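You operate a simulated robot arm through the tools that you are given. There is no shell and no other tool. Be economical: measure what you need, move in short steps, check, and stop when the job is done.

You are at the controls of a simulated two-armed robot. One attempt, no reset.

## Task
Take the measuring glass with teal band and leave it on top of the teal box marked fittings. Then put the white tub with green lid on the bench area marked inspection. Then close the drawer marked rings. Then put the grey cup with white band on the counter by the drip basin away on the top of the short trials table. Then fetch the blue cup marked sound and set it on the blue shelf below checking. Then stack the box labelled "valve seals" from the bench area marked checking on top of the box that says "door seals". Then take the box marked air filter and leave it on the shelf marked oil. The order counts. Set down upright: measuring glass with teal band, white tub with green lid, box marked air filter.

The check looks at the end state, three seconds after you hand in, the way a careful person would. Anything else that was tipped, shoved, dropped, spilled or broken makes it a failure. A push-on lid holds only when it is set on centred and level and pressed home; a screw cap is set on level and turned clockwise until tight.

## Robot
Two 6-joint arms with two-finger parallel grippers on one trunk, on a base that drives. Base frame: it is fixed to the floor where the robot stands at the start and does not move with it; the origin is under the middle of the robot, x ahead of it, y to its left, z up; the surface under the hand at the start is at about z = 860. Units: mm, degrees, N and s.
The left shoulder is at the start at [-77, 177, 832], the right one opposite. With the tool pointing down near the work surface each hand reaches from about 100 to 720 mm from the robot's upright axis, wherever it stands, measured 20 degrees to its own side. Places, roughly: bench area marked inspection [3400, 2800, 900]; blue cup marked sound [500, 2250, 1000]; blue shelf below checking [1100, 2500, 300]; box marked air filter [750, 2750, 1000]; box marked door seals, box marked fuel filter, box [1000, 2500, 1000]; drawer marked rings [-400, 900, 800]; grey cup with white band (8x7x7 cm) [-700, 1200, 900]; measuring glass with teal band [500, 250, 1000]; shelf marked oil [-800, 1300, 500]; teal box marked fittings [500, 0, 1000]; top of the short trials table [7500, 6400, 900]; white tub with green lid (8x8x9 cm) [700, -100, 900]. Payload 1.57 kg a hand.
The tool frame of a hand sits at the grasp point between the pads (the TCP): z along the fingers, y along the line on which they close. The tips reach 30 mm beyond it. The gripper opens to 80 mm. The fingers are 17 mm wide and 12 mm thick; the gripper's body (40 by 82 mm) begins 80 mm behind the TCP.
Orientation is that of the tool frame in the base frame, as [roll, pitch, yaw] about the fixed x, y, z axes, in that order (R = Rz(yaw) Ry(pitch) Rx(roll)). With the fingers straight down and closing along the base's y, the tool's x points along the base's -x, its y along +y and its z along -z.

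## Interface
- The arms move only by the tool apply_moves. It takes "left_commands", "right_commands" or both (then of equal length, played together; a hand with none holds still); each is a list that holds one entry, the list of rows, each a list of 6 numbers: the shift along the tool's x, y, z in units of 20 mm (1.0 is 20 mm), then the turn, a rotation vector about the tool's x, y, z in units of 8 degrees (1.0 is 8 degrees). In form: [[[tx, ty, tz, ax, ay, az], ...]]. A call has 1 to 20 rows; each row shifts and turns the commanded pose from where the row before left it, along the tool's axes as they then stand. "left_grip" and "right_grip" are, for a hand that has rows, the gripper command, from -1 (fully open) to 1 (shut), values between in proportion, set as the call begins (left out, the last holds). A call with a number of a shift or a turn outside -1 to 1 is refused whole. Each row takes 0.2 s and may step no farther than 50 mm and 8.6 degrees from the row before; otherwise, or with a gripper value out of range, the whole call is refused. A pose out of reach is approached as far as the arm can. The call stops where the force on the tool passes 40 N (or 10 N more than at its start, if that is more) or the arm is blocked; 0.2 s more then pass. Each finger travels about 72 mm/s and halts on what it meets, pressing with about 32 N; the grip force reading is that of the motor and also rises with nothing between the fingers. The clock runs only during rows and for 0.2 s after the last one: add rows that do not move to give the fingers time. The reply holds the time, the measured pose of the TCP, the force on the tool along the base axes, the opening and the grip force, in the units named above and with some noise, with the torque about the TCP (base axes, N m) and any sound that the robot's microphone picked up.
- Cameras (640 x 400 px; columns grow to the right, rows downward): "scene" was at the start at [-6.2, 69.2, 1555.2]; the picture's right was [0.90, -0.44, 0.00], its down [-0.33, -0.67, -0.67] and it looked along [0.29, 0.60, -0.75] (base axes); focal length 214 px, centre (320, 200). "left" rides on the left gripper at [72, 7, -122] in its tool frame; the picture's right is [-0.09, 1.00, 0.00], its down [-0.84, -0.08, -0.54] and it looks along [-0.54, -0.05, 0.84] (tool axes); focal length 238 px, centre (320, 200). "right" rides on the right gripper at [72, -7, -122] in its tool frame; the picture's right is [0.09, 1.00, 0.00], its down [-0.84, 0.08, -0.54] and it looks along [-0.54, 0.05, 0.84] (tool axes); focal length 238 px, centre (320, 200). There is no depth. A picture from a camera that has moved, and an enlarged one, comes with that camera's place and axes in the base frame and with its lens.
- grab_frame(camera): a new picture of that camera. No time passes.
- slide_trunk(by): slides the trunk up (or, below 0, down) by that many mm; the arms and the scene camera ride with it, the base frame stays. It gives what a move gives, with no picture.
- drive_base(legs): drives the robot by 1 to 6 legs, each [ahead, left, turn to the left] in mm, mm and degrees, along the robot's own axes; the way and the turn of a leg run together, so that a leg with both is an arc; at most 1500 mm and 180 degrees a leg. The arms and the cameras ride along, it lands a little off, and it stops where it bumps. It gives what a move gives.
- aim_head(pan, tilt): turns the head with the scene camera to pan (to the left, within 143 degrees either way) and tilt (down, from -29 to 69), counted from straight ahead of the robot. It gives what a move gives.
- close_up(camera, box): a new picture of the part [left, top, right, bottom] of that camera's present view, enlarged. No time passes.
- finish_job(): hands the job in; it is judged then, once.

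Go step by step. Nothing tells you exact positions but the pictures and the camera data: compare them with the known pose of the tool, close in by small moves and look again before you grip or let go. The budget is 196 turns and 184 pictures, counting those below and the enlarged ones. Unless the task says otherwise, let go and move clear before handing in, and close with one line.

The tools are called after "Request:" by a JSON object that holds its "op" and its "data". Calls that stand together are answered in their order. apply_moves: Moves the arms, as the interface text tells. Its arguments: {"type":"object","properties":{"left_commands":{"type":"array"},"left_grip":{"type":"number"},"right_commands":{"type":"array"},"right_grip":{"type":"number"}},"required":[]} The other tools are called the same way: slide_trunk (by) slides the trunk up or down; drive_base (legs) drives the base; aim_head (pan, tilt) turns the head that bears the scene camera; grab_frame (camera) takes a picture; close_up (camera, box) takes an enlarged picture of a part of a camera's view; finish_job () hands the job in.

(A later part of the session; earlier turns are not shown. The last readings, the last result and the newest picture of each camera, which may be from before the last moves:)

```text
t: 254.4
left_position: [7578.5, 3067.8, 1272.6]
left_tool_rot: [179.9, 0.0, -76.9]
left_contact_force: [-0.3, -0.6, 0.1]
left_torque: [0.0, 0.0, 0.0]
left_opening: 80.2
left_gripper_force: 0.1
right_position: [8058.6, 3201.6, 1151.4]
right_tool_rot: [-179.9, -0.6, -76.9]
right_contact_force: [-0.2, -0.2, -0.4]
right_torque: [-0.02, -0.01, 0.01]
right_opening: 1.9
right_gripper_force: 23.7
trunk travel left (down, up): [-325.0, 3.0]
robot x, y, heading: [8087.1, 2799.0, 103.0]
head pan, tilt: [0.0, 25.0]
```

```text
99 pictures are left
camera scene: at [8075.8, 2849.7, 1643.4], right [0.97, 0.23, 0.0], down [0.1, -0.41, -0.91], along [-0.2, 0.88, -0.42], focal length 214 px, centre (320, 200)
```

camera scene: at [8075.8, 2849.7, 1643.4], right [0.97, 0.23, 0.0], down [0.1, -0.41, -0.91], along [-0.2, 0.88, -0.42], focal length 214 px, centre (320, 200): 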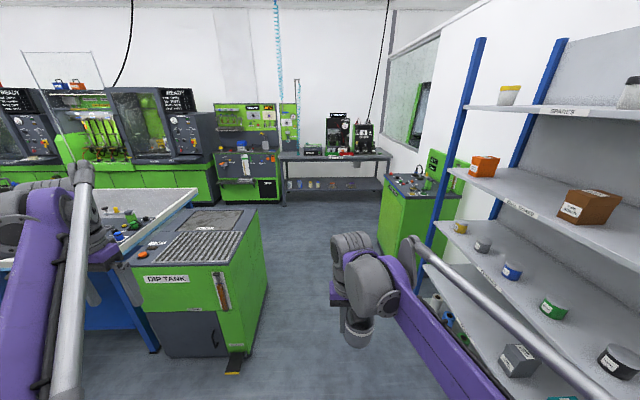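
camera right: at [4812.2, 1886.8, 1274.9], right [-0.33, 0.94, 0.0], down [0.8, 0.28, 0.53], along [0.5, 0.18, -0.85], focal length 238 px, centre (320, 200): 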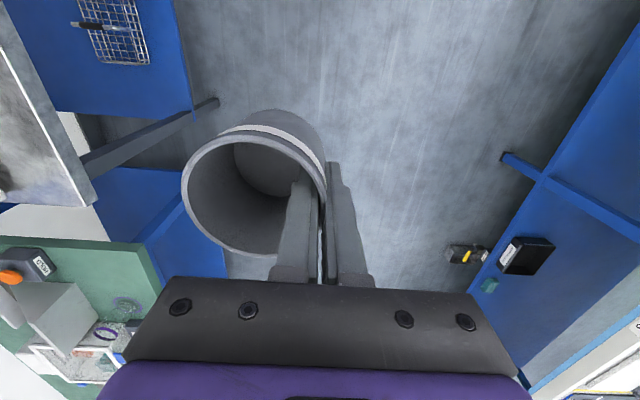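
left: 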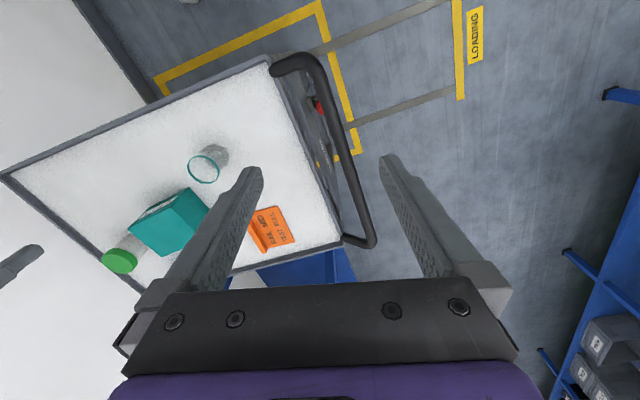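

Request:
{"op": "drive_base", "data": {"legs": [[0, -120, 0], [1300, 0, 0], [500, 0, 0]]}}

Request:
{"op": "grab_frame", "data": {"camera": "scene"}}

```text
t: 264.7
left_position: [7318.5, 4854.5, 1273.2]
left_tool_rot: [-180.0, 0.0, -77.9]
left_contact_force: [-0.3, 0.7, -0.3]
left_torque: [0.02, -0.01, 0.01]
left_opening: 80.0
left_gripper_force: 0.2
right_position: [7799.9, 4979.4, 1151.3]
right_tool_rot: [-180.0, -0.5, -77.9]
right_contact_force: [0.4, 0.1, 0.0]
right_torque: [0.0, -0.02, -0.03]
right_opening: 1.9
right_gripper_force: 23.5
trunk travel left (down, up): [-325.0, 3.0]
robot x, y, heading: [7825.8, 4582.6, 102.2]
head pan, tilt: [0.0, 25.0]
```

```text
98 pictures are left
camera scene: at [7812.1, 4627.3, 1643.2], right [0.98, 0.21, 0.0], down [0.09, -0.41, -0.91], along [-0.19, 0.89, -0.42], focal length 214 px, centre (320, 200)
```

scene: 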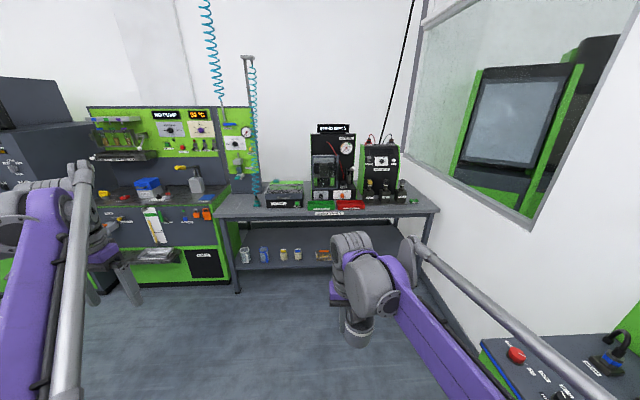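

Request:
{"op": "close_up", "data": {"camera": "scene", "box": [200, 120, 450, 280]}}

```text
2.50 times, centred on (325, 200) of scene
camera zoom: at [7812.1, 4627.3, 1643.2], right [0.98, 0.21, 0.0], down [0.09, -0.41, -0.91], along [-0.19, 0.89, -0.42], focal length 536 px, centre (308, 200)
```

zoom: 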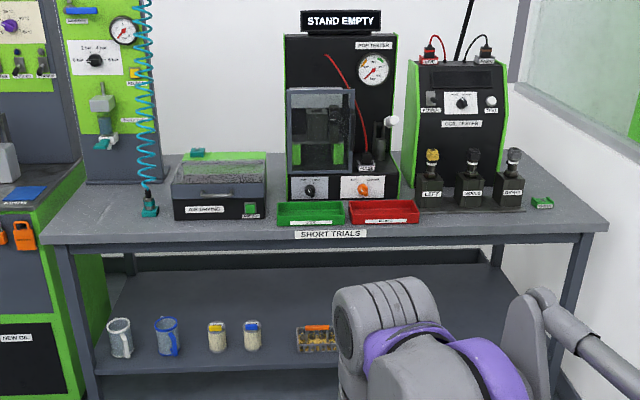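

The SHORT TRIALS table has free room at its front left. I'll strafe left and move up to it.

Request:
{"op": "drive_base", "data": {"legs": [[0, 720, 0], [750, 0, 0]]}}

Request:
{"op": "aim_head", "data": {"pan": 0, "tilt": 45}}

Request:
{"op": "grab_frame", "data": {"camera": "scene"}}

```text
t: 269.1
left_position: [6870.9, 4754.7, 1279.3]
left_tool_rot: [179.1, -0.1, -76.8]
left_contact_force: [0.6, -0.3, -0.2]
left_torque: [0.04, -0.02, -0.04]
left_opening: 79.9
left_gripper_force: 0.1
right_position: [7348.0, 4888.4, 1150.9]
right_tool_rot: [179.3, -0.6, -76.8]
right_contact_force: [-0.8, -0.4, -0.4]
right_torque: [-0.01, -0.03, 0.01]
right_opening: 2.1
right_gripper_force: 23.6
trunk travel left (down, up): [-325.0, 3.0]
robot x, y, heading: [7366.1, 4482.6, 103.3]
head pan, tilt: [0.0, 25.0]
stopped in leg 1: the robot was blocked; the commanded pose is now the measured one
```

```text
t: 270.0
left_position: [6874.9, 4755.1, 1279.5]
left_tool_rot: [179.1, -0.1, -77.0]
left_contact_force: [-0.4, -0.1, -0.6]
left_torque: [0.01, 0.0, -0.03]
left_opening: 79.9
left_gripper_force: 0.3
right_position: [7351.8, 4887.5, 1149.8]
right_tool_rot: [179.1, -0.5, -77.1]
right_contact_force: [0.1, -0.2, -0.3]
right_torque: [-0.01, 0.02, 0.0]
right_opening: 2.2
right_gripper_force: 23.8
trunk travel left (down, up): [-325.0, 3.0]
robot x, y, heading: [7363.0, 4484.3, 102.9]
head pan, tilt: [0.0, 45.0]
```

```text
96 pictures are left
camera scene: at [7379.0, 4527.5, 1612.5], right [0.97, 0.22, -0.02], down [0.15, -0.69, -0.71], along [-0.17, 0.69, -0.71], focal length 214 px, centre (320, 200)
```

scene: 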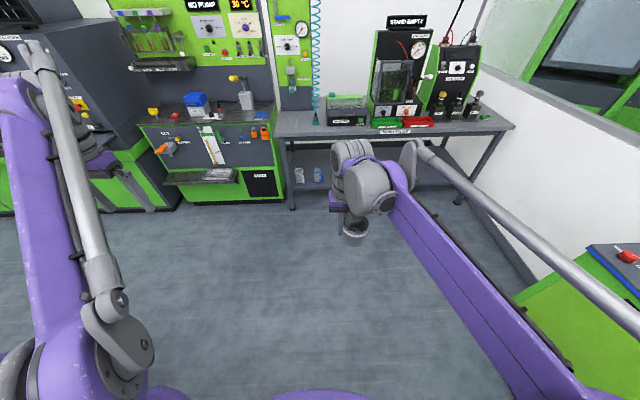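

I bumped something on the left, probably the dip tank's rear corner. I'll back off to the right and look at it.

Request:
{"op": "drive_base", "data": {"legs": [[0, -120, 0]]}}

Request:
{"op": "aim_head", "data": {"pan": 95, "tilt": 45}}

Request:
{"op": "grab_frame", "data": {"camera": "scene"}}

```text
t: 271.7
left_position: [6970.6, 4776.1, 1273.9]
left_tool_rot: [-180.0, 0.0, -77.0]
left_contact_force: [-0.3, -0.7, 0.7]
left_torque: [0.02, 0.01, 0.0]
left_opening: 79.8
left_gripper_force: 0.1
right_position: [7449.6, 4909.3, 1151.1]
right_tool_rot: [-179.8, -0.5, -77.1]
right_contact_force: [0.7, -0.1, 0.1]
right_torque: [-0.03, 0.03, -0.02]
right_opening: 2.0
right_gripper_force: 23.9
trunk travel left (down, up): [-325.0, 3.0]
robot x, y, heading: [7479.2, 4512.7, 102.9]
head pan, tilt: [0.0, 45.0]
```

```text
t: 273.4
left_position: [6971.6, 4775.4, 1273.7]
left_tool_rot: [-179.9, 0.1, -77.1]
left_contact_force: [0.7, 0.3, -0.6]
left_torque: [-0.01, -0.01, -0.02]
left_opening: 80.1
left_gripper_force: 0.1
right_position: [7451.5, 4909.1, 1150.6]
right_tool_rot: [-179.9, -0.5, -77.1]
right_contact_force: [-0.4, -0.2, -0.4]
right_torque: [-0.02, -0.01, 0.04]
right_opening: 2.0
right_gripper_force: 23.5
trunk travel left (down, up): [-325.0, 3.0]
robot x, y, heading: [7477.7, 4512.4, 103.0]
head pan, tilt: [95.0, 45.0]
```

```text
95 pictures are left
camera scene: at [7410.8, 4441.3, 1612.7], right [-0.31, 0.95, 0.0], down [0.67, 0.22, -0.71], along [-0.67, -0.22, -0.71], focal length 214 px, centre (320, 200)
```

scene: 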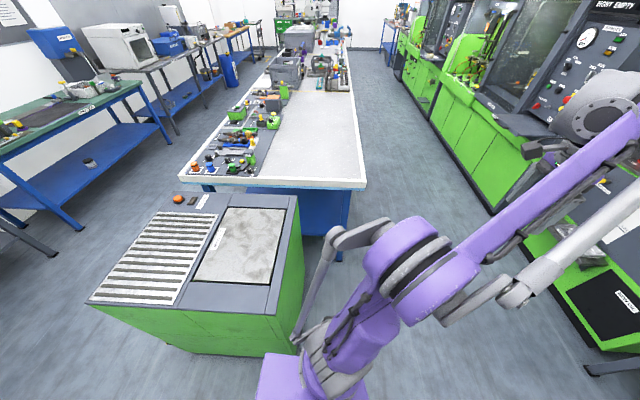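

The tank looks unmoved. I'll go ahead first, then strafe left.

Request:
{"op": "drive_base", "data": {"legs": [[700, 0, 0], [0, 345, 0]]}}

Request:
{"op": "aim_head", "data": {"pan": 0, "tilt": 45}}

Request:
{"op": "grab_frame", "data": {"camera": "scene"}}

```text
t: 280.4
left_position: [6482.6, 5385.4, 1273.9]
left_tool_rot: [-180.0, 0.0, -77.2]
left_contact_force: [-0.2, 0.7, -0.1]
left_torque: [0.01, -0.02, 0.0]
left_opening: 80.0
left_gripper_force: 0.1
right_position: [6962.7, 5516.3, 1152.3]
right_tool_rot: [-179.9, -0.5, -77.2]
right_contact_force: [-0.7, -0.4, 0.2]
right_torque: [-0.01, 0.01, 0.01]
right_opening: 2.0
right_gripper_force: 23.8
trunk travel left (down, up): [-325.0, 3.0]
robot x, y, heading: [6989.4, 5120.6, 102.8]
head pan, tilt: [95.0, 45.0]
```

```text
t: 282.1
left_position: [6482.5, 5385.8, 1272.7]
left_tool_rot: [-179.9, -0.1, -77.2]
left_contact_force: [0.3, 0.4, 0.8]
left_torque: [0.02, -0.02, 0.0]
left_opening: 80.1
left_gripper_force: 0.0
right_position: [6961.9, 5516.9, 1151.1]
right_tool_rot: [-179.8, -0.5, -77.1]
right_contact_force: [-0.2, -0.2, -0.2]
right_torque: [-0.03, 0.02, -0.01]
right_opening: 2.2
right_gripper_force: 23.2
trunk travel left (down, up): [-325.0, 3.0]
robot x, y, heading: [6990.6, 5119.3, 102.7]
head pan, tilt: [0.0, 45.0]
```

```text
94 pictures are left
camera scene: at [6981.3, 5153.9, 1612.7], right [0.98, 0.22, 0.0], down [0.16, -0.69, -0.71], along [-0.16, 0.69, -0.71], focal length 214 px, centre (320, 200)
```

scene: 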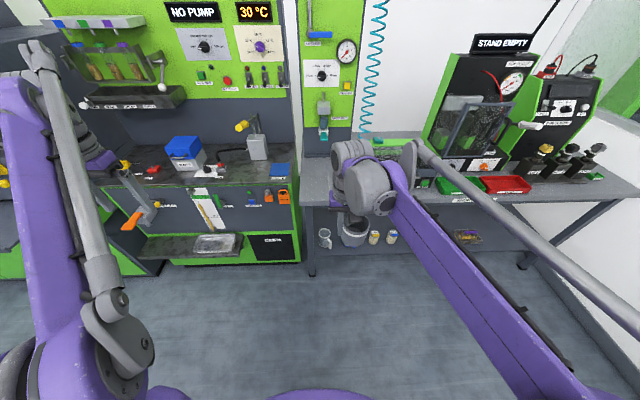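

Request:
{"op": "close_up", "data": {"camera": "scene", "box": [280, 110, 480, 240]}}

Request:
{"op": "grab_frame", "data": {"camera": "right"}}

```text
3.08 times, centred on (380, 175) of scene
camera zoom: at [6981.3, 5153.9, 1612.7], right [0.98, 0.22, 0.0], down [0.16, -0.69, -0.71], along [-0.16, 0.69, -0.71], focal length 660 px, centre (135, 277)
```

zoom: 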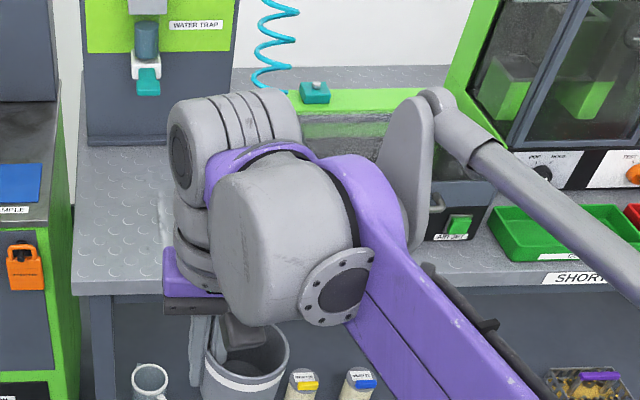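

```text
92 pictures are left
camera right: at [6984.5, 5448.6, 1274.8], right [-0.95, -0.31, 0.0], down [-0.26, 0.8, 0.53], along [-0.17, 0.51, -0.85], focal length 238 px, centre (320, 200)
```

right: 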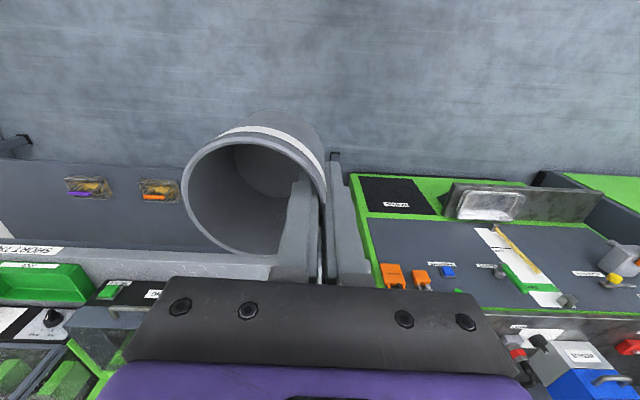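

Request:
{"op": "drive_base", "data": {"legs": [[260, 0, 0]]}}

Request:
{"op": "grab_frame", "data": {"camera": "right"}}

Request:
{"op": "grab_frame", "data": {"camera": "scene"}}

```text
t: 284.0
left_position: [6428.9, 5642.0, 1273.1]
left_tool_rot: [179.9, 0.1, -77.6]
left_contact_force: [-0.4, -0.5, -0.6]
left_torque: [-0.02, -0.01, 0.02]
left_opening: 79.7
left_gripper_force: 0.0
right_position: [6907.2, 5770.0, 1150.3]
right_tool_rot: [-179.9, -0.5, -77.5]
right_contact_force: [-0.7, -0.3, 0.4]
right_torque: [-0.03, 0.03, -0.01]
right_opening: 2.1
right_gripper_force: 23.9
trunk travel left (down, up): [-325.0, 3.0]
robot x, y, heading: [6933.0, 5369.9, 102.2]
head pan, tilt: [0.0, 45.0]
```

```text
91 pictures are left
camera right: at [6929.9, 5701.8, 1274.5], right [-0.95, -0.3, 0.0], down [-0.26, 0.81, 0.53], along [-0.16, 0.51, -0.85], focal length 238 px, centre (320, 200)
```

right: 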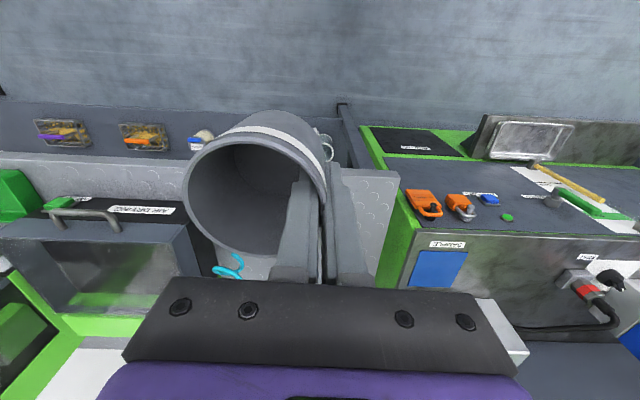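

```text
90 pictures are left
camera scene: at [6925.0, 5407.2, 1612.5], right [0.98, 0.22, 0.0], down [0.15, -0.69, -0.71], along [-0.15, 0.69, -0.71], focal length 214 px, centre (320, 200)
```

scene: 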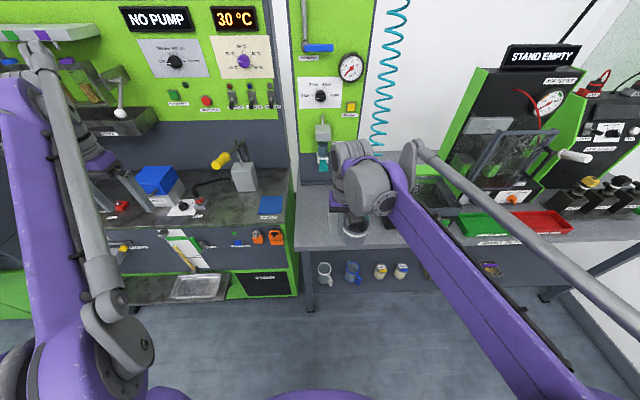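

Request:
{"op": "apply_moves", "data": {"right_commands": [[[-1, 0.363, 0, 0, 0, 0], [-1, 0.363, 0, 0, 0, 0], [-1, 0.363, 0, 0, 0, 0], [-1, 0.363, 0, 0, 0, 0], [-1, 0.363, 0, 0, 0, 0], [-1, 0.363, 0, 0, 0, 0], [-1, 0.363, 0, 0, 0, 0], [-1, 0.363, 0, 0, 0, 0], [-1, 0.363, 0, 0, 0, 0], [-1, 0.363, 0, 0, 0, 0], [0, 0, 1, 0, 0, 0], [0, 0, 1, 0, 0, 0], [0, 0, 1, 0, 0, 0], [0, 0, 1, 0, 0, 0], [0, 0, 1, 0, 0, 0], [0, 0, 1, 0, 0, 0], [0, 0, 1, 0, 0, 0]]]}}

Request:
{"op": "grab_frame", "data": {"camera": "right"}}

Request:
{"op": "close_up", "data": {"camera": "scene", "box": [240, 120, 440, 260]}}

```text
t: 287.6
left_position: [6426.9, 5643.0, 1273.5]
left_tool_rot: [180.0, 0.1, -77.4]
left_contact_force: [-1.0, 0.1, 1.3]
left_torque: [0.01, -0.02, 0.01]
left_opening: 80.1
left_gripper_force: 0.1
right_position: [6795.3, 5948.9, 1009.5]
right_tool_rot: [-179.9, -0.5, -77.5]
right_contact_force: [-0.5, 0.0, -0.7]
right_torque: [0.02, 0.04, -0.01]
right_opening: 1.9
right_gripper_force: 23.9
trunk travel left (down, up): [-325.0, 3.0]
robot x, y, heading: [6935.4, 5374.1, 102.3]
head pan, tilt: [0.0, 45.0]
```

```text
89 pictures are left
camera right: at [6816.4, 5880.4, 1133.2], right [-0.95, -0.3, 0.0], down [-0.26, 0.81, 0.53], along [-0.16, 0.51, -0.85], focal length 238 px, centre (320, 200)
```

right: 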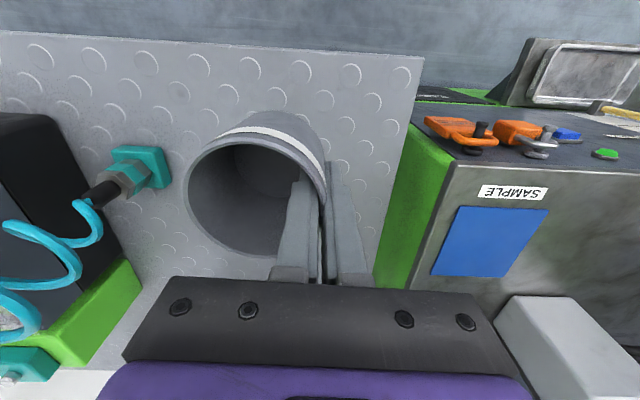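

```text
2.86 times, centred on (340, 190) of scene
camera zoom: at [6924.7, 5408.3, 1612.7], right [0.98, 0.22, 0.0], down [0.15, -0.69, -0.71], along [-0.15, 0.69, -0.71], focal length 613 px, centre (263, 229)
```

zoom: 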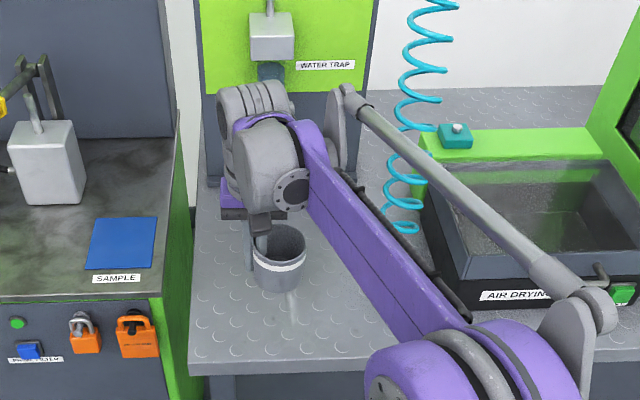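

Request:
{"op": "apply_moves", "data": {"right_commands": [[[0, 0, 0.9, 0, 0, 0], [0, 0, 0.9, 0, 0, 0], [0, 0, 0.6, 0, 0, 0], [0, 0, 0.2, 0, 0, 0], [0, 0, 0.2, 0, 0, 0]]]}}

Request:
{"op": "grab_frame", "data": {"camera": "right"}}

```text
t: 288.8
left_position: [6426.8, 5641.1, 1273.9]
left_tool_rot: [-179.9, 0.0, -77.6]
left_contact_force: [0.2, 0.7, 0.0]
left_torque: [0.01, 0.02, 0.02]
left_opening: 80.1
left_gripper_force: 0.0
right_position: [6794.2, 5949.0, 952.9]
right_tool_rot: [-179.9, -0.5, -77.6]
right_contact_force: [-0.2, 0.5, -0.8]
right_torque: [0.0, -0.03, -0.01]
right_opening: 1.9
right_gripper_force: 23.6
trunk travel left (down, up): [-325.0, 3.0]
robot x, y, heading: [6935.4, 5371.4, 102.2]
head pan, tilt: [0.0, 45.0]
```

```text
87 pictures are left
camera right: at [6815.9, 5880.0, 1076.8], right [-0.95, -0.3, 0.0], down [-0.26, 0.81, 0.53], along [-0.16, 0.51, -0.85], focal length 238 px, centre (320, 200)
```

right: 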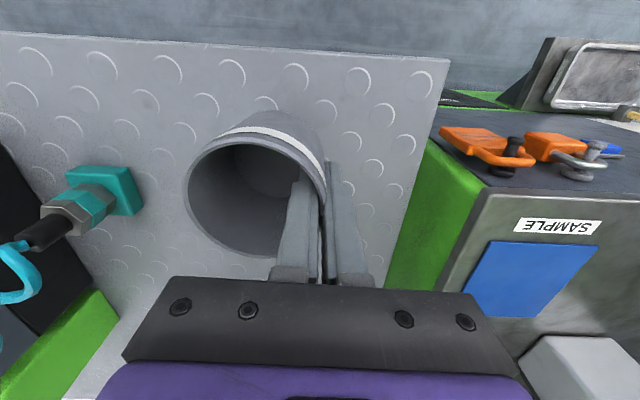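

Request:
{"op": "apply_moves", "data": {"right_commands": [[[0, 0, 0.15, 0, 0, 0], [0, 0, 0.15, 0, 0, 0], [0, 0, 0.15, 0, 0, 0]]]}}

```text
t: 289.6
left_position: [6427.9, 5641.7, 1273.9]
left_tool_rot: [180.0, 0.0, -77.5]
left_contact_force: [0.8, 0.1, 0.1]
left_torque: [0.02, -0.03, -0.01]
left_opening: 79.9
left_gripper_force: 0.0
right_position: [6793.9, 5948.4, 944.3]
right_tool_rot: [-179.9, -0.5, -77.6]
right_contact_force: [-0.3, 0.1, -0.5]
right_torque: [0.01, -0.01, -0.01]
right_opening: 2.1
right_gripper_force: 23.8
trunk travel left (down, up): [-325.0, 3.0]
robot x, y, heading: [6931.1, 5371.5, 102.2]
head pan, tilt: [0.0, 45.0]
```

Request:
{"op": "apply_moves", "data": {"right_commands": [[[0, 0, 0.15, 0, 0, 0], [0, 0, 0.15, 0, 0, 0], [0, 0, 0.1, 0, 0, 0]]]}}

Request:
{"op": "close_up", "data": {"camera": "scene", "box": [290, 160, 380, 230]}}

```text
t: 290.4
left_position: [6428.0, 5642.9, 1272.8]
left_tool_rot: [-179.9, 0.0, -77.6]
left_contact_force: [0.6, 0.4, -0.1]
left_torque: [0.01, 0.01, 0.03]
left_opening: 80.1
left_gripper_force: 0.1
right_position: [6794.1, 5947.7, 936.1]
right_tool_rot: [-179.9, -0.5, -77.7]
right_contact_force: [0.5, 0.4, 0.3]
right_torque: [0.03, 0.01, 0.03]
right_opening: 1.7
right_gripper_force: 23.3
trunk travel left (down, up): [-325.0, 3.0]
robot x, y, heading: [6932.8, 5372.1, 102.5]
head pan, tilt: [0.0, 45.0]
```

```text
5.71 times, centred on (335, 195) of scene
camera zoom: at [6924.7, 5408.1, 1612.7], right [0.98, 0.22, 0.0], down [0.15, -0.69, -0.71], along [-0.15, 0.69, -0.71], focal length 1226 px, centre (234, 229)
```

zoom: 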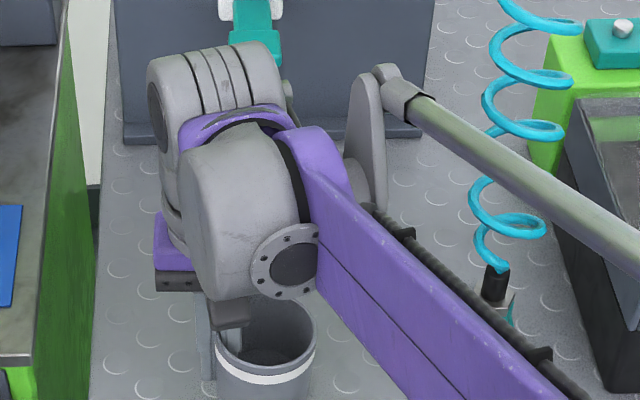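

Request:
{"op": "apply_moves", "data": {"right_commands": [[[0, 0, 0.13, 0, 0, 0], [0, 0, 0.13, 0, 0, 0], [0, 0, 0.13, 0, 0, 0]]]}}

```text
t: 291.2
left_position: [6427.6, 5643.0, 1274.1]
left_tool_rot: [180.0, 0.0, -77.5]
left_contact_force: [-0.5, -0.9, 0.5]
left_torque: [-0.02, -0.03, -0.02]
left_opening: 80.2
left_gripper_force: 0.0
right_position: [6793.2, 5949.2, 928.3]
right_tool_rot: [-180.0, -0.6, -77.6]
right_contact_force: [0.1, 0.0, 0.4]
right_torque: [0.01, 0.03, -0.02]
right_opening: 2.0
right_gripper_force: 23.3
trunk travel left (down, up): [-325.0, 3.0]
robot x, y, heading: [6932.9, 5369.8, 102.5]
head pan, tilt: [0.0, 45.0]
```

Request:
{"op": "apply_moves", "data": {"right_commands": [[[0, 0, 0.13, 0, 0, 0], [0, 0, 0.13, 0, 0, 0], [0, 0, 0.13, 0, 0, 0]]]}}

Request:
{"op": "grab_frame", "data": {"camera": "right"}}

```text
t: 292.0
left_position: [6427.6, 5641.6, 1274.3]
left_tool_rot: [179.9, 0.0, -77.4]
left_contact_force: [0.1, -1.1, 0.5]
left_torque: [0.0, 0.03, -0.04]
left_opening: 80.0
left_gripper_force: 0.1
right_position: [6795.6, 5949.0, 920.9]
right_tool_rot: [-179.9, -0.4, -77.5]
right_contact_force: [0.7, -0.8, -0.8]
right_torque: [-0.04, -0.01, 0.0]
right_opening: 1.8
right_gripper_force: 23.5
trunk travel left (down, up): [-325.0, 3.0]
robot x, y, heading: [6931.8, 5375.5, 102.5]
head pan, tilt: [0.0, 45.0]
```

```text
85 pictures are left
camera right: at [6816.2, 5880.2, 1044.5], right [-0.95, -0.3, 0.0], down [-0.26, 0.81, 0.53], along [-0.16, 0.51, -0.85], focal length 238 px, centre (320, 200)
```

right: 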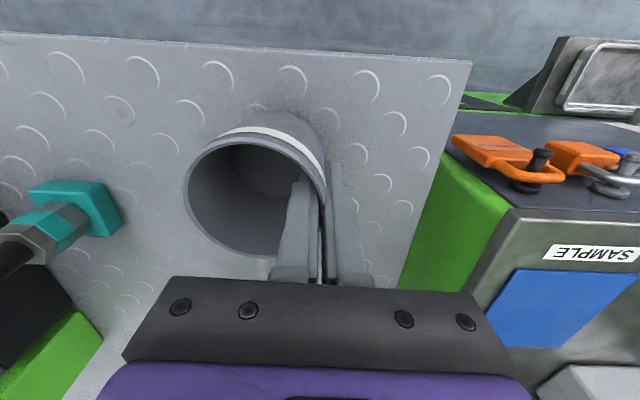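

Request:
{"op": "apply_moves", "data": {"right_commands": [[[0, 0, 0.12, 0, 0, 0], [0, 0, 0.12, 0, 0, 0], [0, 0, 0.12, 0, 0, 0], [0, 0, 0.12, 0, 0, 0]]]}}

```text
t: 293.0
left_position: [6427.7, 5641.8, 1274.5]
left_tool_rot: [179.9, -0.1, -77.5]
left_contact_force: [-0.7, 0.2, 0.0]
left_torque: [0.01, -0.02, 0.01]
left_opening: 80.1
left_gripper_force: 0.0
right_position: [6795.1, 5948.5, 911.4]
right_tool_rot: [-180.0, -0.5, -77.6]
right_contact_force: [-0.1, 0.1, 0.2]
right_torque: [0.0, 0.01, 0.01]
right_opening: 2.1
right_gripper_force: 23.9
trunk travel left (down, up): [-325.0, 3.0]
robot x, y, heading: [6931.5, 5372.1, 102.1]
head pan, tilt: [0.0, 45.0]
```

Request:
{"op": "apply_moves", "data": {"right_commands": [[[0, 0, 0.12, 0, 0, 0], [0, 0, 0.12, 0, 0, 0], [0, 0, 0.12, 0, 0, 0], [0, 0, 0.1, 0, 0, 0]]]}}

Request:
{"op": "close_up", "data": {"camera": "scene", "box": [290, 170, 380, 240]}}

```text
t: 294.0
left_position: [6428.0, 5641.4, 1273.6]
left_tool_rot: [-179.9, 0.1, -77.5]
left_contact_force: [-0.5, 0.5, -0.3]
left_torque: [0.0, 0.02, 0.0]
left_opening: 79.8
left_gripper_force: 0.1
right_position: [6795.0, 5948.4, 902.7]
right_tool_rot: [-179.9, -0.5, -77.4]
right_contact_force: [-1.5, -0.6, 7.4]
right_torque: [0.03, -0.36, -0.01]
right_opening: 1.9
right_gripper_force: 23.6
trunk travel left (down, up): [-325.0, 3.0]
robot x, y, heading: [6932.2, 5370.6, 102.4]
head pan, tilt: [0.0, 45.0]
```

```text
5.71 times, centred on (335, 205) of scene
camera zoom: at [6924.6, 5407.3, 1612.9], right [0.98, 0.22, 0.0], down [0.15, -0.69, -0.71], along [-0.15, 0.69, -0.71], focal length 1226 px, centre (234, 171)
```

zoom: 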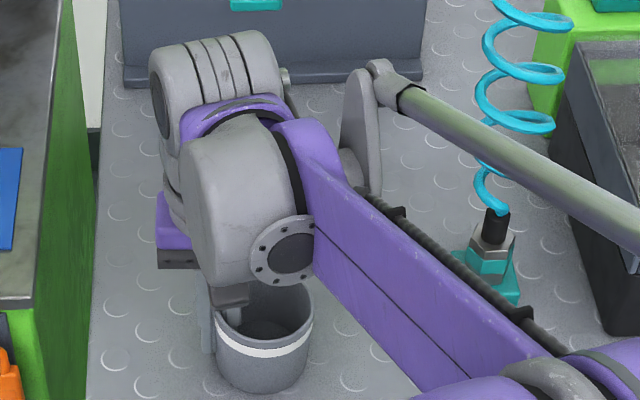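

Contact at table height about 860. I'll open to half and rise clear.

Request:
{"op": "apply_moves", "data": {"right_commands": [[[0, 0, 0.05, 0, 0, 0], [0, 0, 0, 0, 0, 0]]]}}

Request:
{"op": "apply_moves", "data": {"right_commands": [[[0, 0, 0, 0, 0, 0], [0, 0, 0, 0, 0, 0], [0, 0, 0, 0, 0, 0]]], "right_grip": -0.2}}

Request:
{"op": "grab_frame", "data": {"camera": "right"}}

```text
t: 294.6
left_position: [6426.9, 5641.0, 1273.0]
left_tool_rot: [180.0, 0.1, -77.6]
left_contact_force: [0.6, -0.1, -0.2]
left_torque: [0.0, 0.03, -0.01]
left_opening: 79.9
left_gripper_force: 0.0
right_position: [6792.9, 5947.0, 901.0]
right_tool_rot: [-179.9, -0.4, -77.5]
right_contact_force: [-4.7, 2.4, 18.5]
right_torque: [0.12, -0.91, 0.08]
right_opening: 2.2
right_gripper_force: 23.5
trunk travel left (down, up): [-325.0, 3.0]
robot x, y, heading: [6932.6, 5373.9, 102.5]
head pan, tilt: [0.0, 45.0]
```

```text
t: 295.4
left_position: [6426.9, 5643.7, 1273.5]
left_tool_rot: [180.0, 0.0, -77.5]
left_contact_force: [0.4, 0.5, 0.7]
left_torque: [0.0, 0.0, -0.03]
left_opening: 80.1
left_gripper_force: 0.1
right_position: [6795.9, 5947.9, 900.2]
right_tool_rot: [-179.9, -0.5, -77.6]
right_contact_force: [-0.5, -0.6, -0.3]
right_torque: [0.02, 0.03, -0.02]
right_opening: 48.0
right_gripper_force: 0.0
trunk travel left (down, up): [-325.0, 3.0]
robot x, y, heading: [6934.8, 5373.2, 102.3]
head pan, tilt: [0.0, 45.0]
```

```text
83 pictures are left
camera right: at [6816.3, 5879.8, 1024.3], right [-0.95, -0.3, 0.0], down [-0.26, 0.81, 0.53], along [-0.16, 0.51, -0.85], focal length 238 px, centre (320, 200)
```

right: 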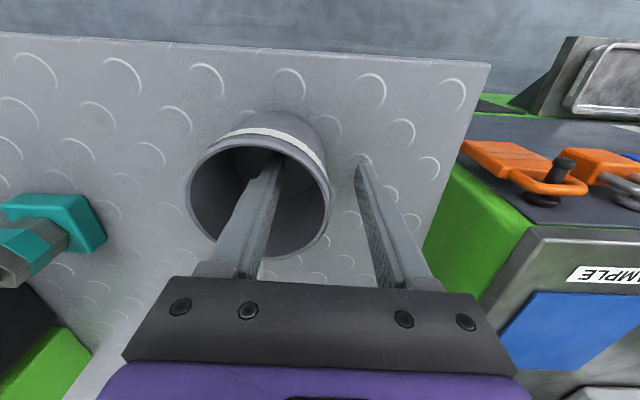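

Request:
{"op": "apply_moves", "data": {"right_commands": [[[0, 0, -0.9, 0, 0, 0], [0, 0, -0.9, 0, 0, 0], [0, 0, -0.9, 0, 0, 0], [0, 0, -0.9, 0, 0, 0], [0, 0, -1, 0, 0, 0], [0, 0, -1, 0, 0, 0], [0, 0, -1, 0, 0, 0], [0, 0, -1, 0, 0, 0], [0, 0, -1, 0, 0, 0], [1, 0, -0.4, 0, 0, 0], [1, 0, -0.4, 0, 0, 0], [1, 0, -0.4, 0, 0, 0], [1, 0, -0.4, 0, 0, 0], [1, 0, -0.4, 0, 0, 0], [1, 0, -0.4, 0, 0, 0], [1, 0, -0.4, 0, 0, 0], [1, 0, -0.4, 0, 0, 0], [1, 0, -0.4, 0, 0, 0]]]}}

Request:
{"op": "close_up", "data": {"camera": "scene", "box": [240, 120, 440, 260]}}

```text
t: 299.2
left_position: [6427.8, 5642.9, 1273.9]
left_tool_rot: [-180.0, 0.1, -77.4]
left_contact_force: [-0.2, 0.5, 1.4]
left_torque: [0.0, 0.01, -0.02]
left_opening: 80.0
left_gripper_force: 0.2
right_position: [6833.9, 5773.6, 1147.0]
right_tool_rot: [-179.8, -0.5, -77.5]
right_contact_force: [-0.3, 0.2, 0.2]
right_torque: [0.01, 0.0, 0.0]
right_opening: 48.1
right_gripper_force: 0.1
trunk travel left (down, up): [-325.0, 3.0]
robot x, y, heading: [6933.7, 5372.8, 102.4]
head pan, tilt: [0.0, 45.0]
```

```text
2.86 times, centred on (340, 190) of scene
camera zoom: at [6925.1, 5407.2, 1612.7], right [0.98, 0.22, 0.0], down [0.15, -0.69, -0.71], along [-0.15, 0.69, -0.71], focal length 613 px, centre (263, 229)
```

zoom: 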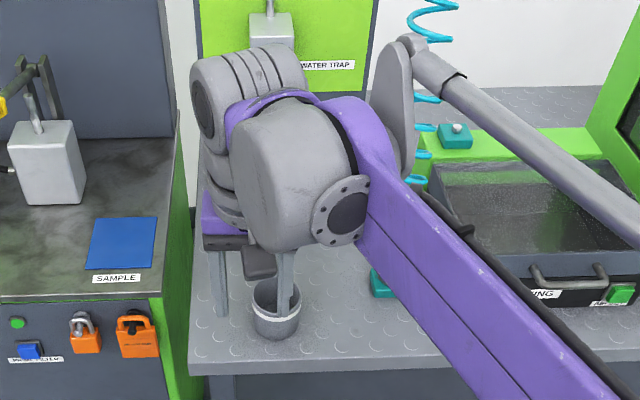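

The cup stands on the trials table. I'll return along the back aisle between the bench row and the machines.

Request:
{"op": "drive_base", "data": {"legs": [[-520, 0, 0], [0, 0, 180]]}}

Request:
{"op": "aim_head", "data": {"pan": -85, "tilt": 20}}

Request:
{"op": "grab_frame", "data": {"camera": "scene"}}

```text
t: 309.6
left_position: [7558.0, 4606.8, 1273.2]
left_tool_rot: [-179.9, 0.0, 104.0]
left_contact_force: [0.3, -0.2, -0.8]
left_torque: [-0.01, 0.01, 0.03]
left_opening: 80.0
left_gripper_force: 0.0
right_position: [7154.5, 4463.3, 1146.5]
right_tool_rot: [-179.9, -0.5, 104.1]
right_contact_force: [-0.2, 0.2, -0.6]
right_torque: [0.0, 0.02, 0.03]
right_opening: 47.8
right_gripper_force: 0.1
trunk travel left (down, up): [-325.0, 3.0]
robot x, y, heading: [7044.9, 4862.6, -76.0]
head pan, tilt: [0.0, 45.0]
```

```text
t: 311.2
left_position: [7558.0, 4605.8, 1272.6]
left_tool_rot: [180.0, -0.1, 104.1]
left_contact_force: [0.3, -1.3, -1.1]
left_torque: [-0.01, 0.0, 0.0]
left_opening: 80.0
left_gripper_force: 0.1
right_position: [7155.7, 4463.8, 1146.4]
right_tool_rot: [-179.9, -0.6, 104.0]
right_contact_force: [0.3, 0.4, 0.4]
right_torque: [0.0, -0.02, 0.0]
right_opening: 48.1
right_gripper_force: 0.0
trunk travel left (down, up): [-325.0, 3.0]
robot x, y, heading: [7043.0, 4861.5, -75.9]
head pan, tilt: [-85.0, 20.0]
```

```text
81 pictures are left
camera scene: at [6946.5, 4873.5, 1651.4], right [-0.33, 0.95, 0.0], down [0.32, 0.11, -0.94], along [-0.89, -0.31, -0.34], focal length 214 px, centre (320, 200)
```

scene: 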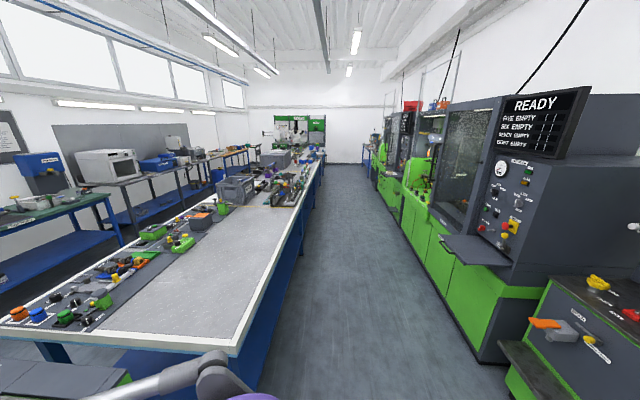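

Request:
{"op": "drive_base", "data": {"legs": [[-130, 0, 0], [0, -1400, 0], [0, -1400, 0]]}}

Request:
{"op": "aim_head", "data": {"pan": -80, "tilt": 20}}

Request:
{"op": "grab_frame", "data": {"camera": "scene"}}

```text
t: 336.7
left_position: [4805.4, 4045.4, 1274.2]
left_tool_rot: [-180.0, 0.1, 104.1]
left_contact_force: [-0.2, 0.6, 0.1]
left_torque: [0.0, -0.01, 0.01]
left_opening: 80.1
left_gripper_force: 0.1
right_position: [4402.4, 3899.7, 1147.7]
right_tool_rot: [-180.0, -0.5, 104.2]
right_contact_force: [-0.4, -0.1, -0.8]
right_torque: [0.0, 0.0, 0.01]
right_opening: 48.0
right_gripper_force: 0.0
trunk travel left (down, up): [-325.0, 3.0]
robot x, y, heading: [4293.4, 4298.2, -75.8]
head pan, tilt: [-85.0, 20.0]
```

```text
t: 337.3
left_position: [4805.0, 4044.7, 1273.1]
left_tool_rot: [-180.0, 0.0, 104.2]
left_contact_force: [-0.5, -0.8, 0.4]
left_torque: [0.01, 0.03, 0.01]
left_opening: 80.2
left_gripper_force: 0.1
right_position: [4403.7, 3899.8, 1145.6]
right_tool_rot: [-179.9, -0.6, 104.2]
right_contact_force: [0.1, -0.7, -0.3]
right_torque: [-0.02, -0.01, 0.01]
right_opening: 48.0
right_gripper_force: 0.0
trunk travel left (down, up): [-325.0, 3.0]
robot x, y, heading: [4291.9, 4299.2, -75.6]
head pan, tilt: [-80.0, 20.0]
```

```text
80 pictures are left
camera scene: at [4196.5, 4301.8, 1651.4], right [-0.41, 0.91, 0.0], down [0.31, 0.14, -0.94], along [-0.86, -0.38, -0.34], focal length 214 px, centre (320, 200)
```

scene: 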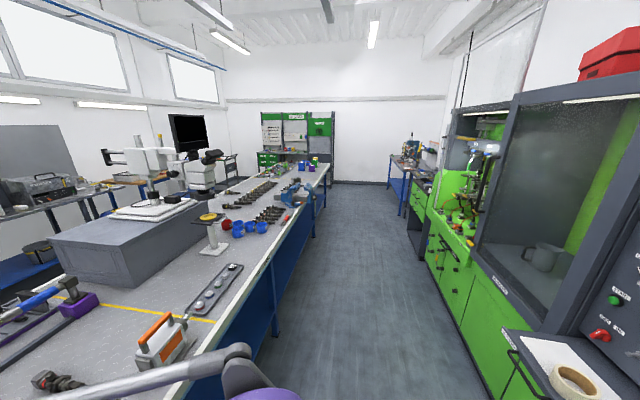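

Request:
{"op": "drive_base", "data": {"legs": [[0, -1400, 0], [0, -1400, 0], [0, -700, 0]]}}

Request:
{"op": "aim_head", "data": {"pan": -10, "tilt": 40}}

Request:
{"op": "grab_frame", "data": {"camera": "scene"}}

```text
t: 367.7
left_position: [1454.2, 3181.7, 1275.3]
left_tool_rot: [180.0, -0.1, 104.9]
left_contact_force: [0.1, -0.3, -0.8]
left_torque: [0.0, 0.03, -0.02]
left_opening: 79.9
left_gripper_force: 0.1
right_position: [1054.9, 3032.2, 1146.6]
right_tool_rot: [-179.9, -0.5, 104.9]
right_contact_force: [0.2, -0.2, 1.0]
right_torque: [0.03, 0.0, 0.01]
right_opening: 48.1
right_gripper_force: 0.1
trunk travel left (down, up): [-325.0, 3.0]
robot x, y, heading: [936.1, 3426.7, -75.2]
head pan, tilt: [-80.0, 20.0]
```

```text
t: 369.1
left_position: [1454.8, 3181.9, 1273.6]
left_tool_rot: [180.0, 0.1, 104.9]
left_contact_force: [-1.2, -0.2, 0.2]
left_torque: [-0.01, 0.0, 0.0]
left_opening: 80.0
left_gripper_force: 0.1
right_position: [1054.4, 3033.4, 1146.9]
right_tool_rot: [-179.9, -0.5, 105.0]
right_contact_force: [0.5, 0.0, 0.5]
right_torque: [-0.01, 0.01, 0.04]
right_opening: 48.1
right_gripper_force: 0.2
trunk travel left (down, up): [-325.0, 3.0]
robot x, y, heading: [937.3, 3432.5, -75.5]
head pan, tilt: [-10.0, 40.0]
```

```text
79 pictures are left
camera scene: at [935.1, 3385.9, 1620.0], right [-1.0, -0.08, 0.0], down [-0.05, 0.64, -0.77], along [0.06, -0.76, -0.64], focal length 214 px, centre (320, 200)
```

scene: 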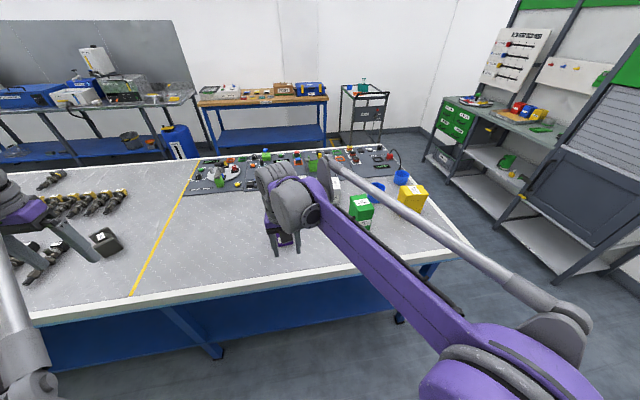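

Request:
{"op": "close_up", "data": {"camera": "scene", "box": [180, 130, 450, 290]}}

Request:
{"op": "grab_frame", "data": {"camera": "right"}}

```text
2.37 times, centred on (315, 210) of scene
camera zoom: at [935.1, 3385.9, 1620.0], right [-1.0, -0.08, 0.0], down [-0.05, 0.64, -0.77], along [0.06, -0.76, -0.64], focal length 508 px, centre (332, 176)
```

zoom: 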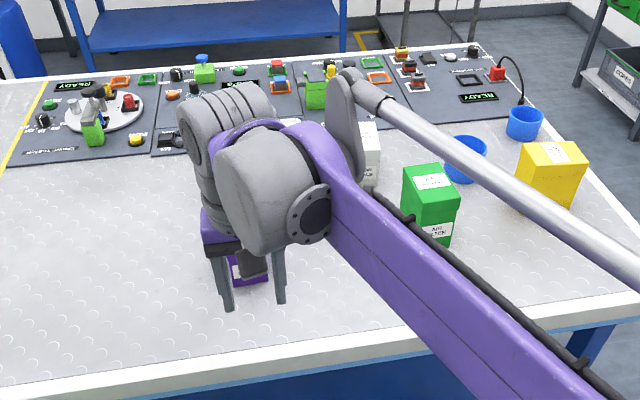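

```text
77 pictures are left
camera right: at [1030.4, 3098.3, 1270.4], right [0.94, 0.34, 0.0], down [0.29, -0.79, 0.53], along [0.18, -0.5, -0.85], focal length 238 px, centre (320, 200)
```

right: 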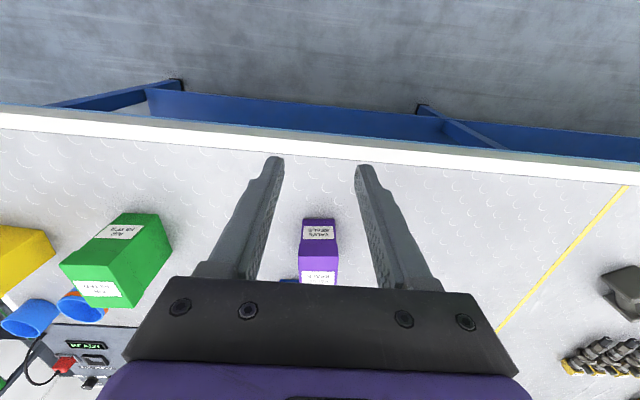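

Request:
{"op": "close_up", "data": {"camera": "right", "box": [0, 190, 200, 320]}}

Request:
{"op": "close_up", "data": {"camera": "right", "box": [260, 200, 380, 290]}}

Request:
{"op": "close_up", "data": {"camera": "scene", "box": [330, 150, 440, 230]}}

```text
3.08 times, centred on (100, 255) of right
camera zoom: at [1030.4, 3098.3, 1270.4], right [0.94, 0.34, 0.0], down [0.29, -0.79, 0.53], along [0.18, -0.5, -0.85], focal length 733 px, centre (997, 31)
```

zoom: 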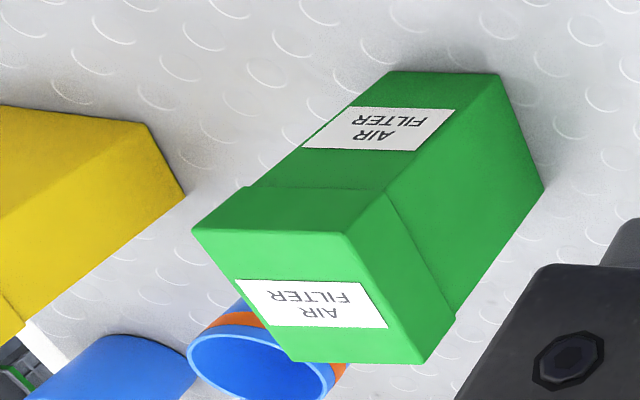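

```text
4.44 times, centred on (320, 245) of right
camera zoom: at [1030.4, 3098.3, 1270.4], right [0.94, 0.34, 0.0], down [0.29, -0.79, 0.53], along [0.18, -0.5, -0.85], focal length 1059 px, centre (320, 0)
```

zoom: 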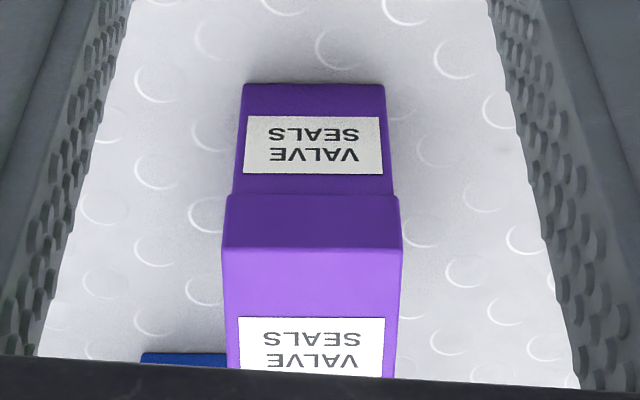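

```text
5.00 times, centred on (385, 190) of scene
camera zoom: at [935.1, 3385.9, 1620.0], right [-1.0, -0.08, 0.0], down [-0.05, 0.64, -0.77], along [0.06, -0.76, -0.64], focal length 1072 px, centre (-5, 250)
```

zoom: 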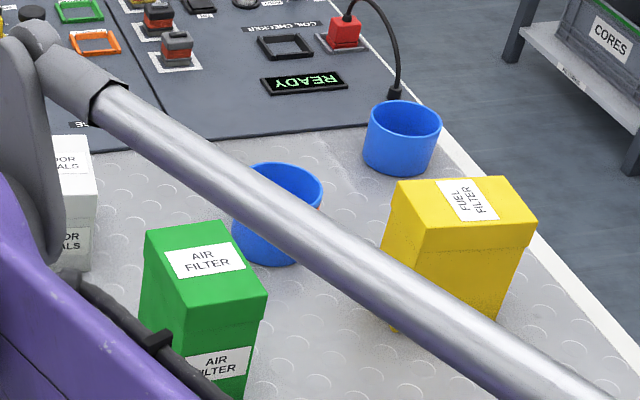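

The green box is the air filter, the purple one is valve seals, the white one is door seals, and there are two blue cups near the bench's end. I'll go round to the left end of the bench and look at the cups.

Request:
{"op": "drive_base", "data": {"legs": [[0, -1190, 0], [0, 0, 89], [0, -880, 0]]}}

Request:
{"op": "aim_head", "data": {"pan": 0, "tilt": 45}}

Request:
{"op": "grab_frame", "data": {"camera": "scene"}}

Request:
{"op": "grab_frame", "data": {"camera": "right"}}

```text
t: 391.2
left_position: [257.4, 2796.6, 1273.9]
left_tool_rot: [179.9, 0.0, -165.4]
left_contact_force: [0.2, 0.7, 0.6]
left_torque: [0.01, -0.03, 0.02]
left_opening: 79.9
left_gripper_force: 0.1
right_position: [405.2, 2396.5, 1146.8]
right_tool_rot: [-179.9, -0.5, -165.4]
right_contact_force: [0.7, -0.4, 0.5]
right_torque: [0.02, -0.02, -0.02]
right_opening: 48.1
right_gripper_force: 0.1
trunk travel left (down, up): [-325.0, 3.0]
robot x, y, heading: [9.5, 2282.6, 14.4]
head pan, tilt: [-10.0, 40.0]
```

```text
t: 392.0
left_position: [258.0, 2797.4, 1272.6]
left_tool_rot: [180.0, 0.1, -165.4]
left_contact_force: [-0.1, -0.6, 1.1]
left_torque: [0.0, -0.01, -0.02]
left_opening: 79.8
left_gripper_force: 0.0
right_position: [405.0, 2396.0, 1147.7]
right_tool_rot: [-180.0, -0.5, -165.4]
right_contact_force: [-0.4, 0.2, -1.0]
right_torque: [0.0, -0.01, -0.01]
right_opening: 48.1
right_gripper_force: 0.1
trunk travel left (down, up): [-325.0, 3.0]
robot x, y, heading: [8.3, 2284.8, 14.3]
head pan, tilt: [0.0, 45.0]
```

```text
73 pictures are left
camera scene: at [43.7, 2291.2, 1612.7], right [0.25, -0.97, 0.0], down [-0.68, -0.18, -0.71], along [0.68, 0.18, -0.71], focal length 214 px, centre (320, 200)
```

scene: 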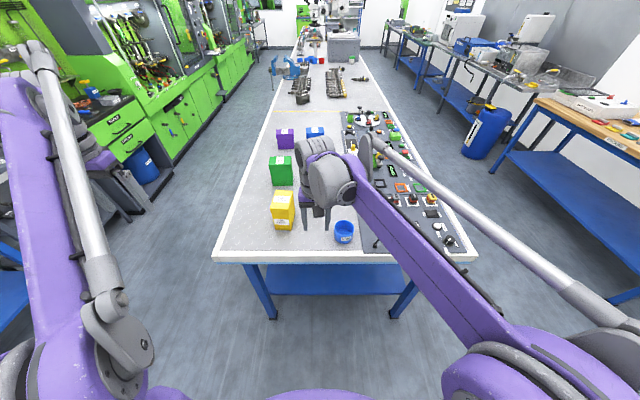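

```text
72 pictures are left
camera right: at [338.0, 2371.9, 1270.4], right [-0.34, 0.94, 0.0], down [0.8, 0.29, 0.53], along [0.5, 0.18, -0.85], focal length 238 px, centre (320, 200)
```

right: 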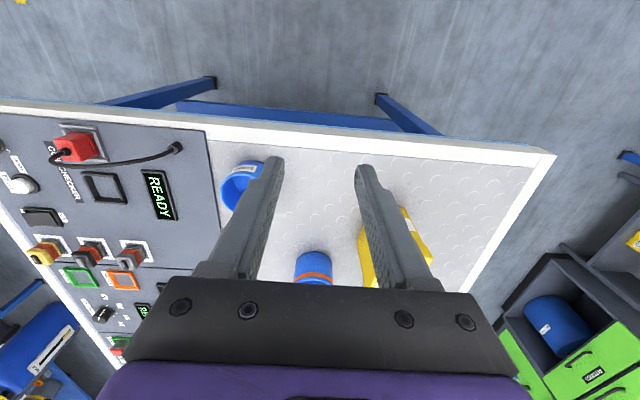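

Request:
{"op": "close_up", "data": {"camera": "scene", "box": [250, 120, 400, 260]}}

Request:
{"op": "close_up", "data": {"camera": "right", "box": [190, 130, 380, 290]}}

```text
2.86 times, centred on (325, 190) of scene
camera zoom: at [43.7, 2291.2, 1612.7], right [0.25, -0.97, 0.0], down [-0.68, -0.18, -0.71], along [0.68, 0.18, -0.71], focal length 613 px, centre (306, 229)
```

zoom: 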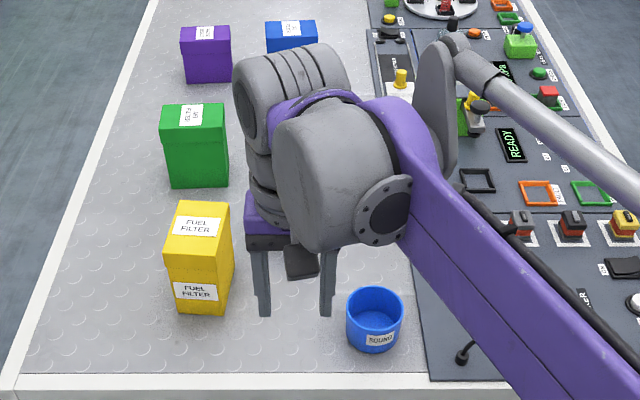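

```text
2.50 times, centred on (285, 210) of right
camera zoom: at [338.0, 2371.9, 1270.4], right [-0.34, 0.94, 0.0], down [0.8, 0.29, 0.53], along [0.5, 0.18, -0.85], focal length 596 px, centre (408, 175)
```

zoom: 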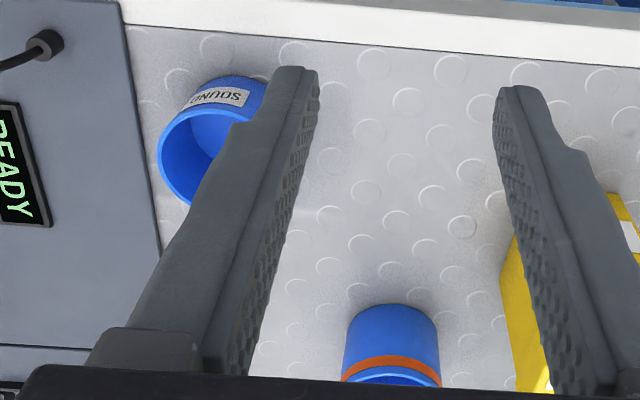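

The cup marked SOUND is the front one, at about (532, 2325). I'll move above its left wall.

Request:
{"op": "apply_moves", "data": {"right_commands": [[[-0.89, -0.56, 0, 0, 0, 0], [-0.89, -0.56, 0, 0, 0, 0], [-0.89, -0.56, 0, 0, 0, 0], [-0.89, -0.56, 0, 0, 0, 0], [-0.89, -0.56, 0, 0, 0, 0], [-0.89, -0.56, 0, 0, 0, 0], [0, 0, 1, 0, 0, 0], [0, 0, 1, 0, 0, 0], [0, 0, 1, 0, 0, 0]]]}}

Request:
{"op": "grab_frame", "data": {"camera": "right"}}

Request:
{"op": "close_up", "data": {"camera": "scene", "box": [290, 180, 400, 260]}}

```text
t: 394.0
left_position: [259.7, 2797.4, 1274.2]
left_tool_rot: [-180.0, 0.0, -165.4]
left_contact_force: [0.5, 0.5, -0.2]
left_torque: [0.02, 0.0, 0.02]
left_opening: 79.8
left_gripper_force: 0.0
right_position: [525.3, 2358.6, 1085.6]
right_tool_rot: [-180.0, -0.5, -165.5]
right_contact_force: [-0.3, -0.3, -0.2]
right_torque: [0.01, -0.01, 0.01]
right_opening: 48.1
right_gripper_force: 0.1
trunk travel left (down, up): [-325.0, 3.0]
robot x, y, heading: [5.0, 2281.4, 14.6]
head pan, tilt: [0.0, 45.0]
```

```text
69 pictures are left
camera right: at [458.6, 2333.2, 1209.4], right [-0.34, 0.94, 0.0], down [0.8, 0.29, 0.53], along [0.5, 0.18, -0.85], focal length 238 px, centre (320, 200)
```

right: 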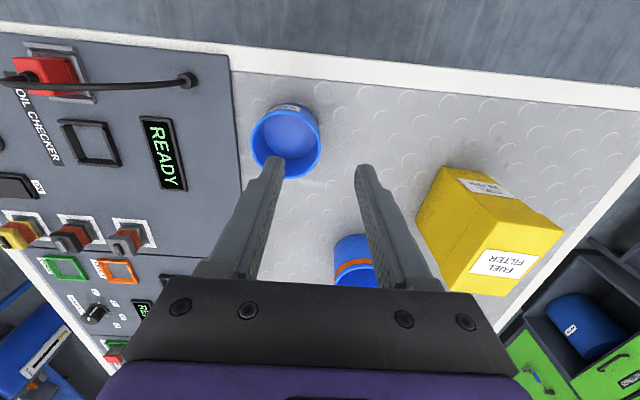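

```text
5.00 times, centred on (345, 220) of scene
camera zoom: at [43.9, 2291.3, 1612.7], right [0.25, -0.97, 0.0], down [-0.68, -0.18, -0.71], along [0.68, 0.18, -0.71], focal length 1072 px, centre (195, 100)
```

zoom: 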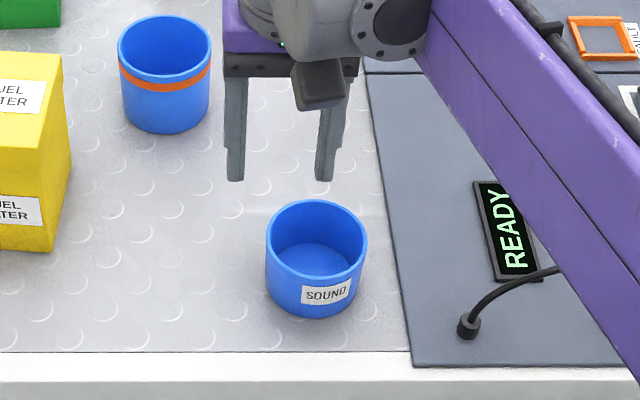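

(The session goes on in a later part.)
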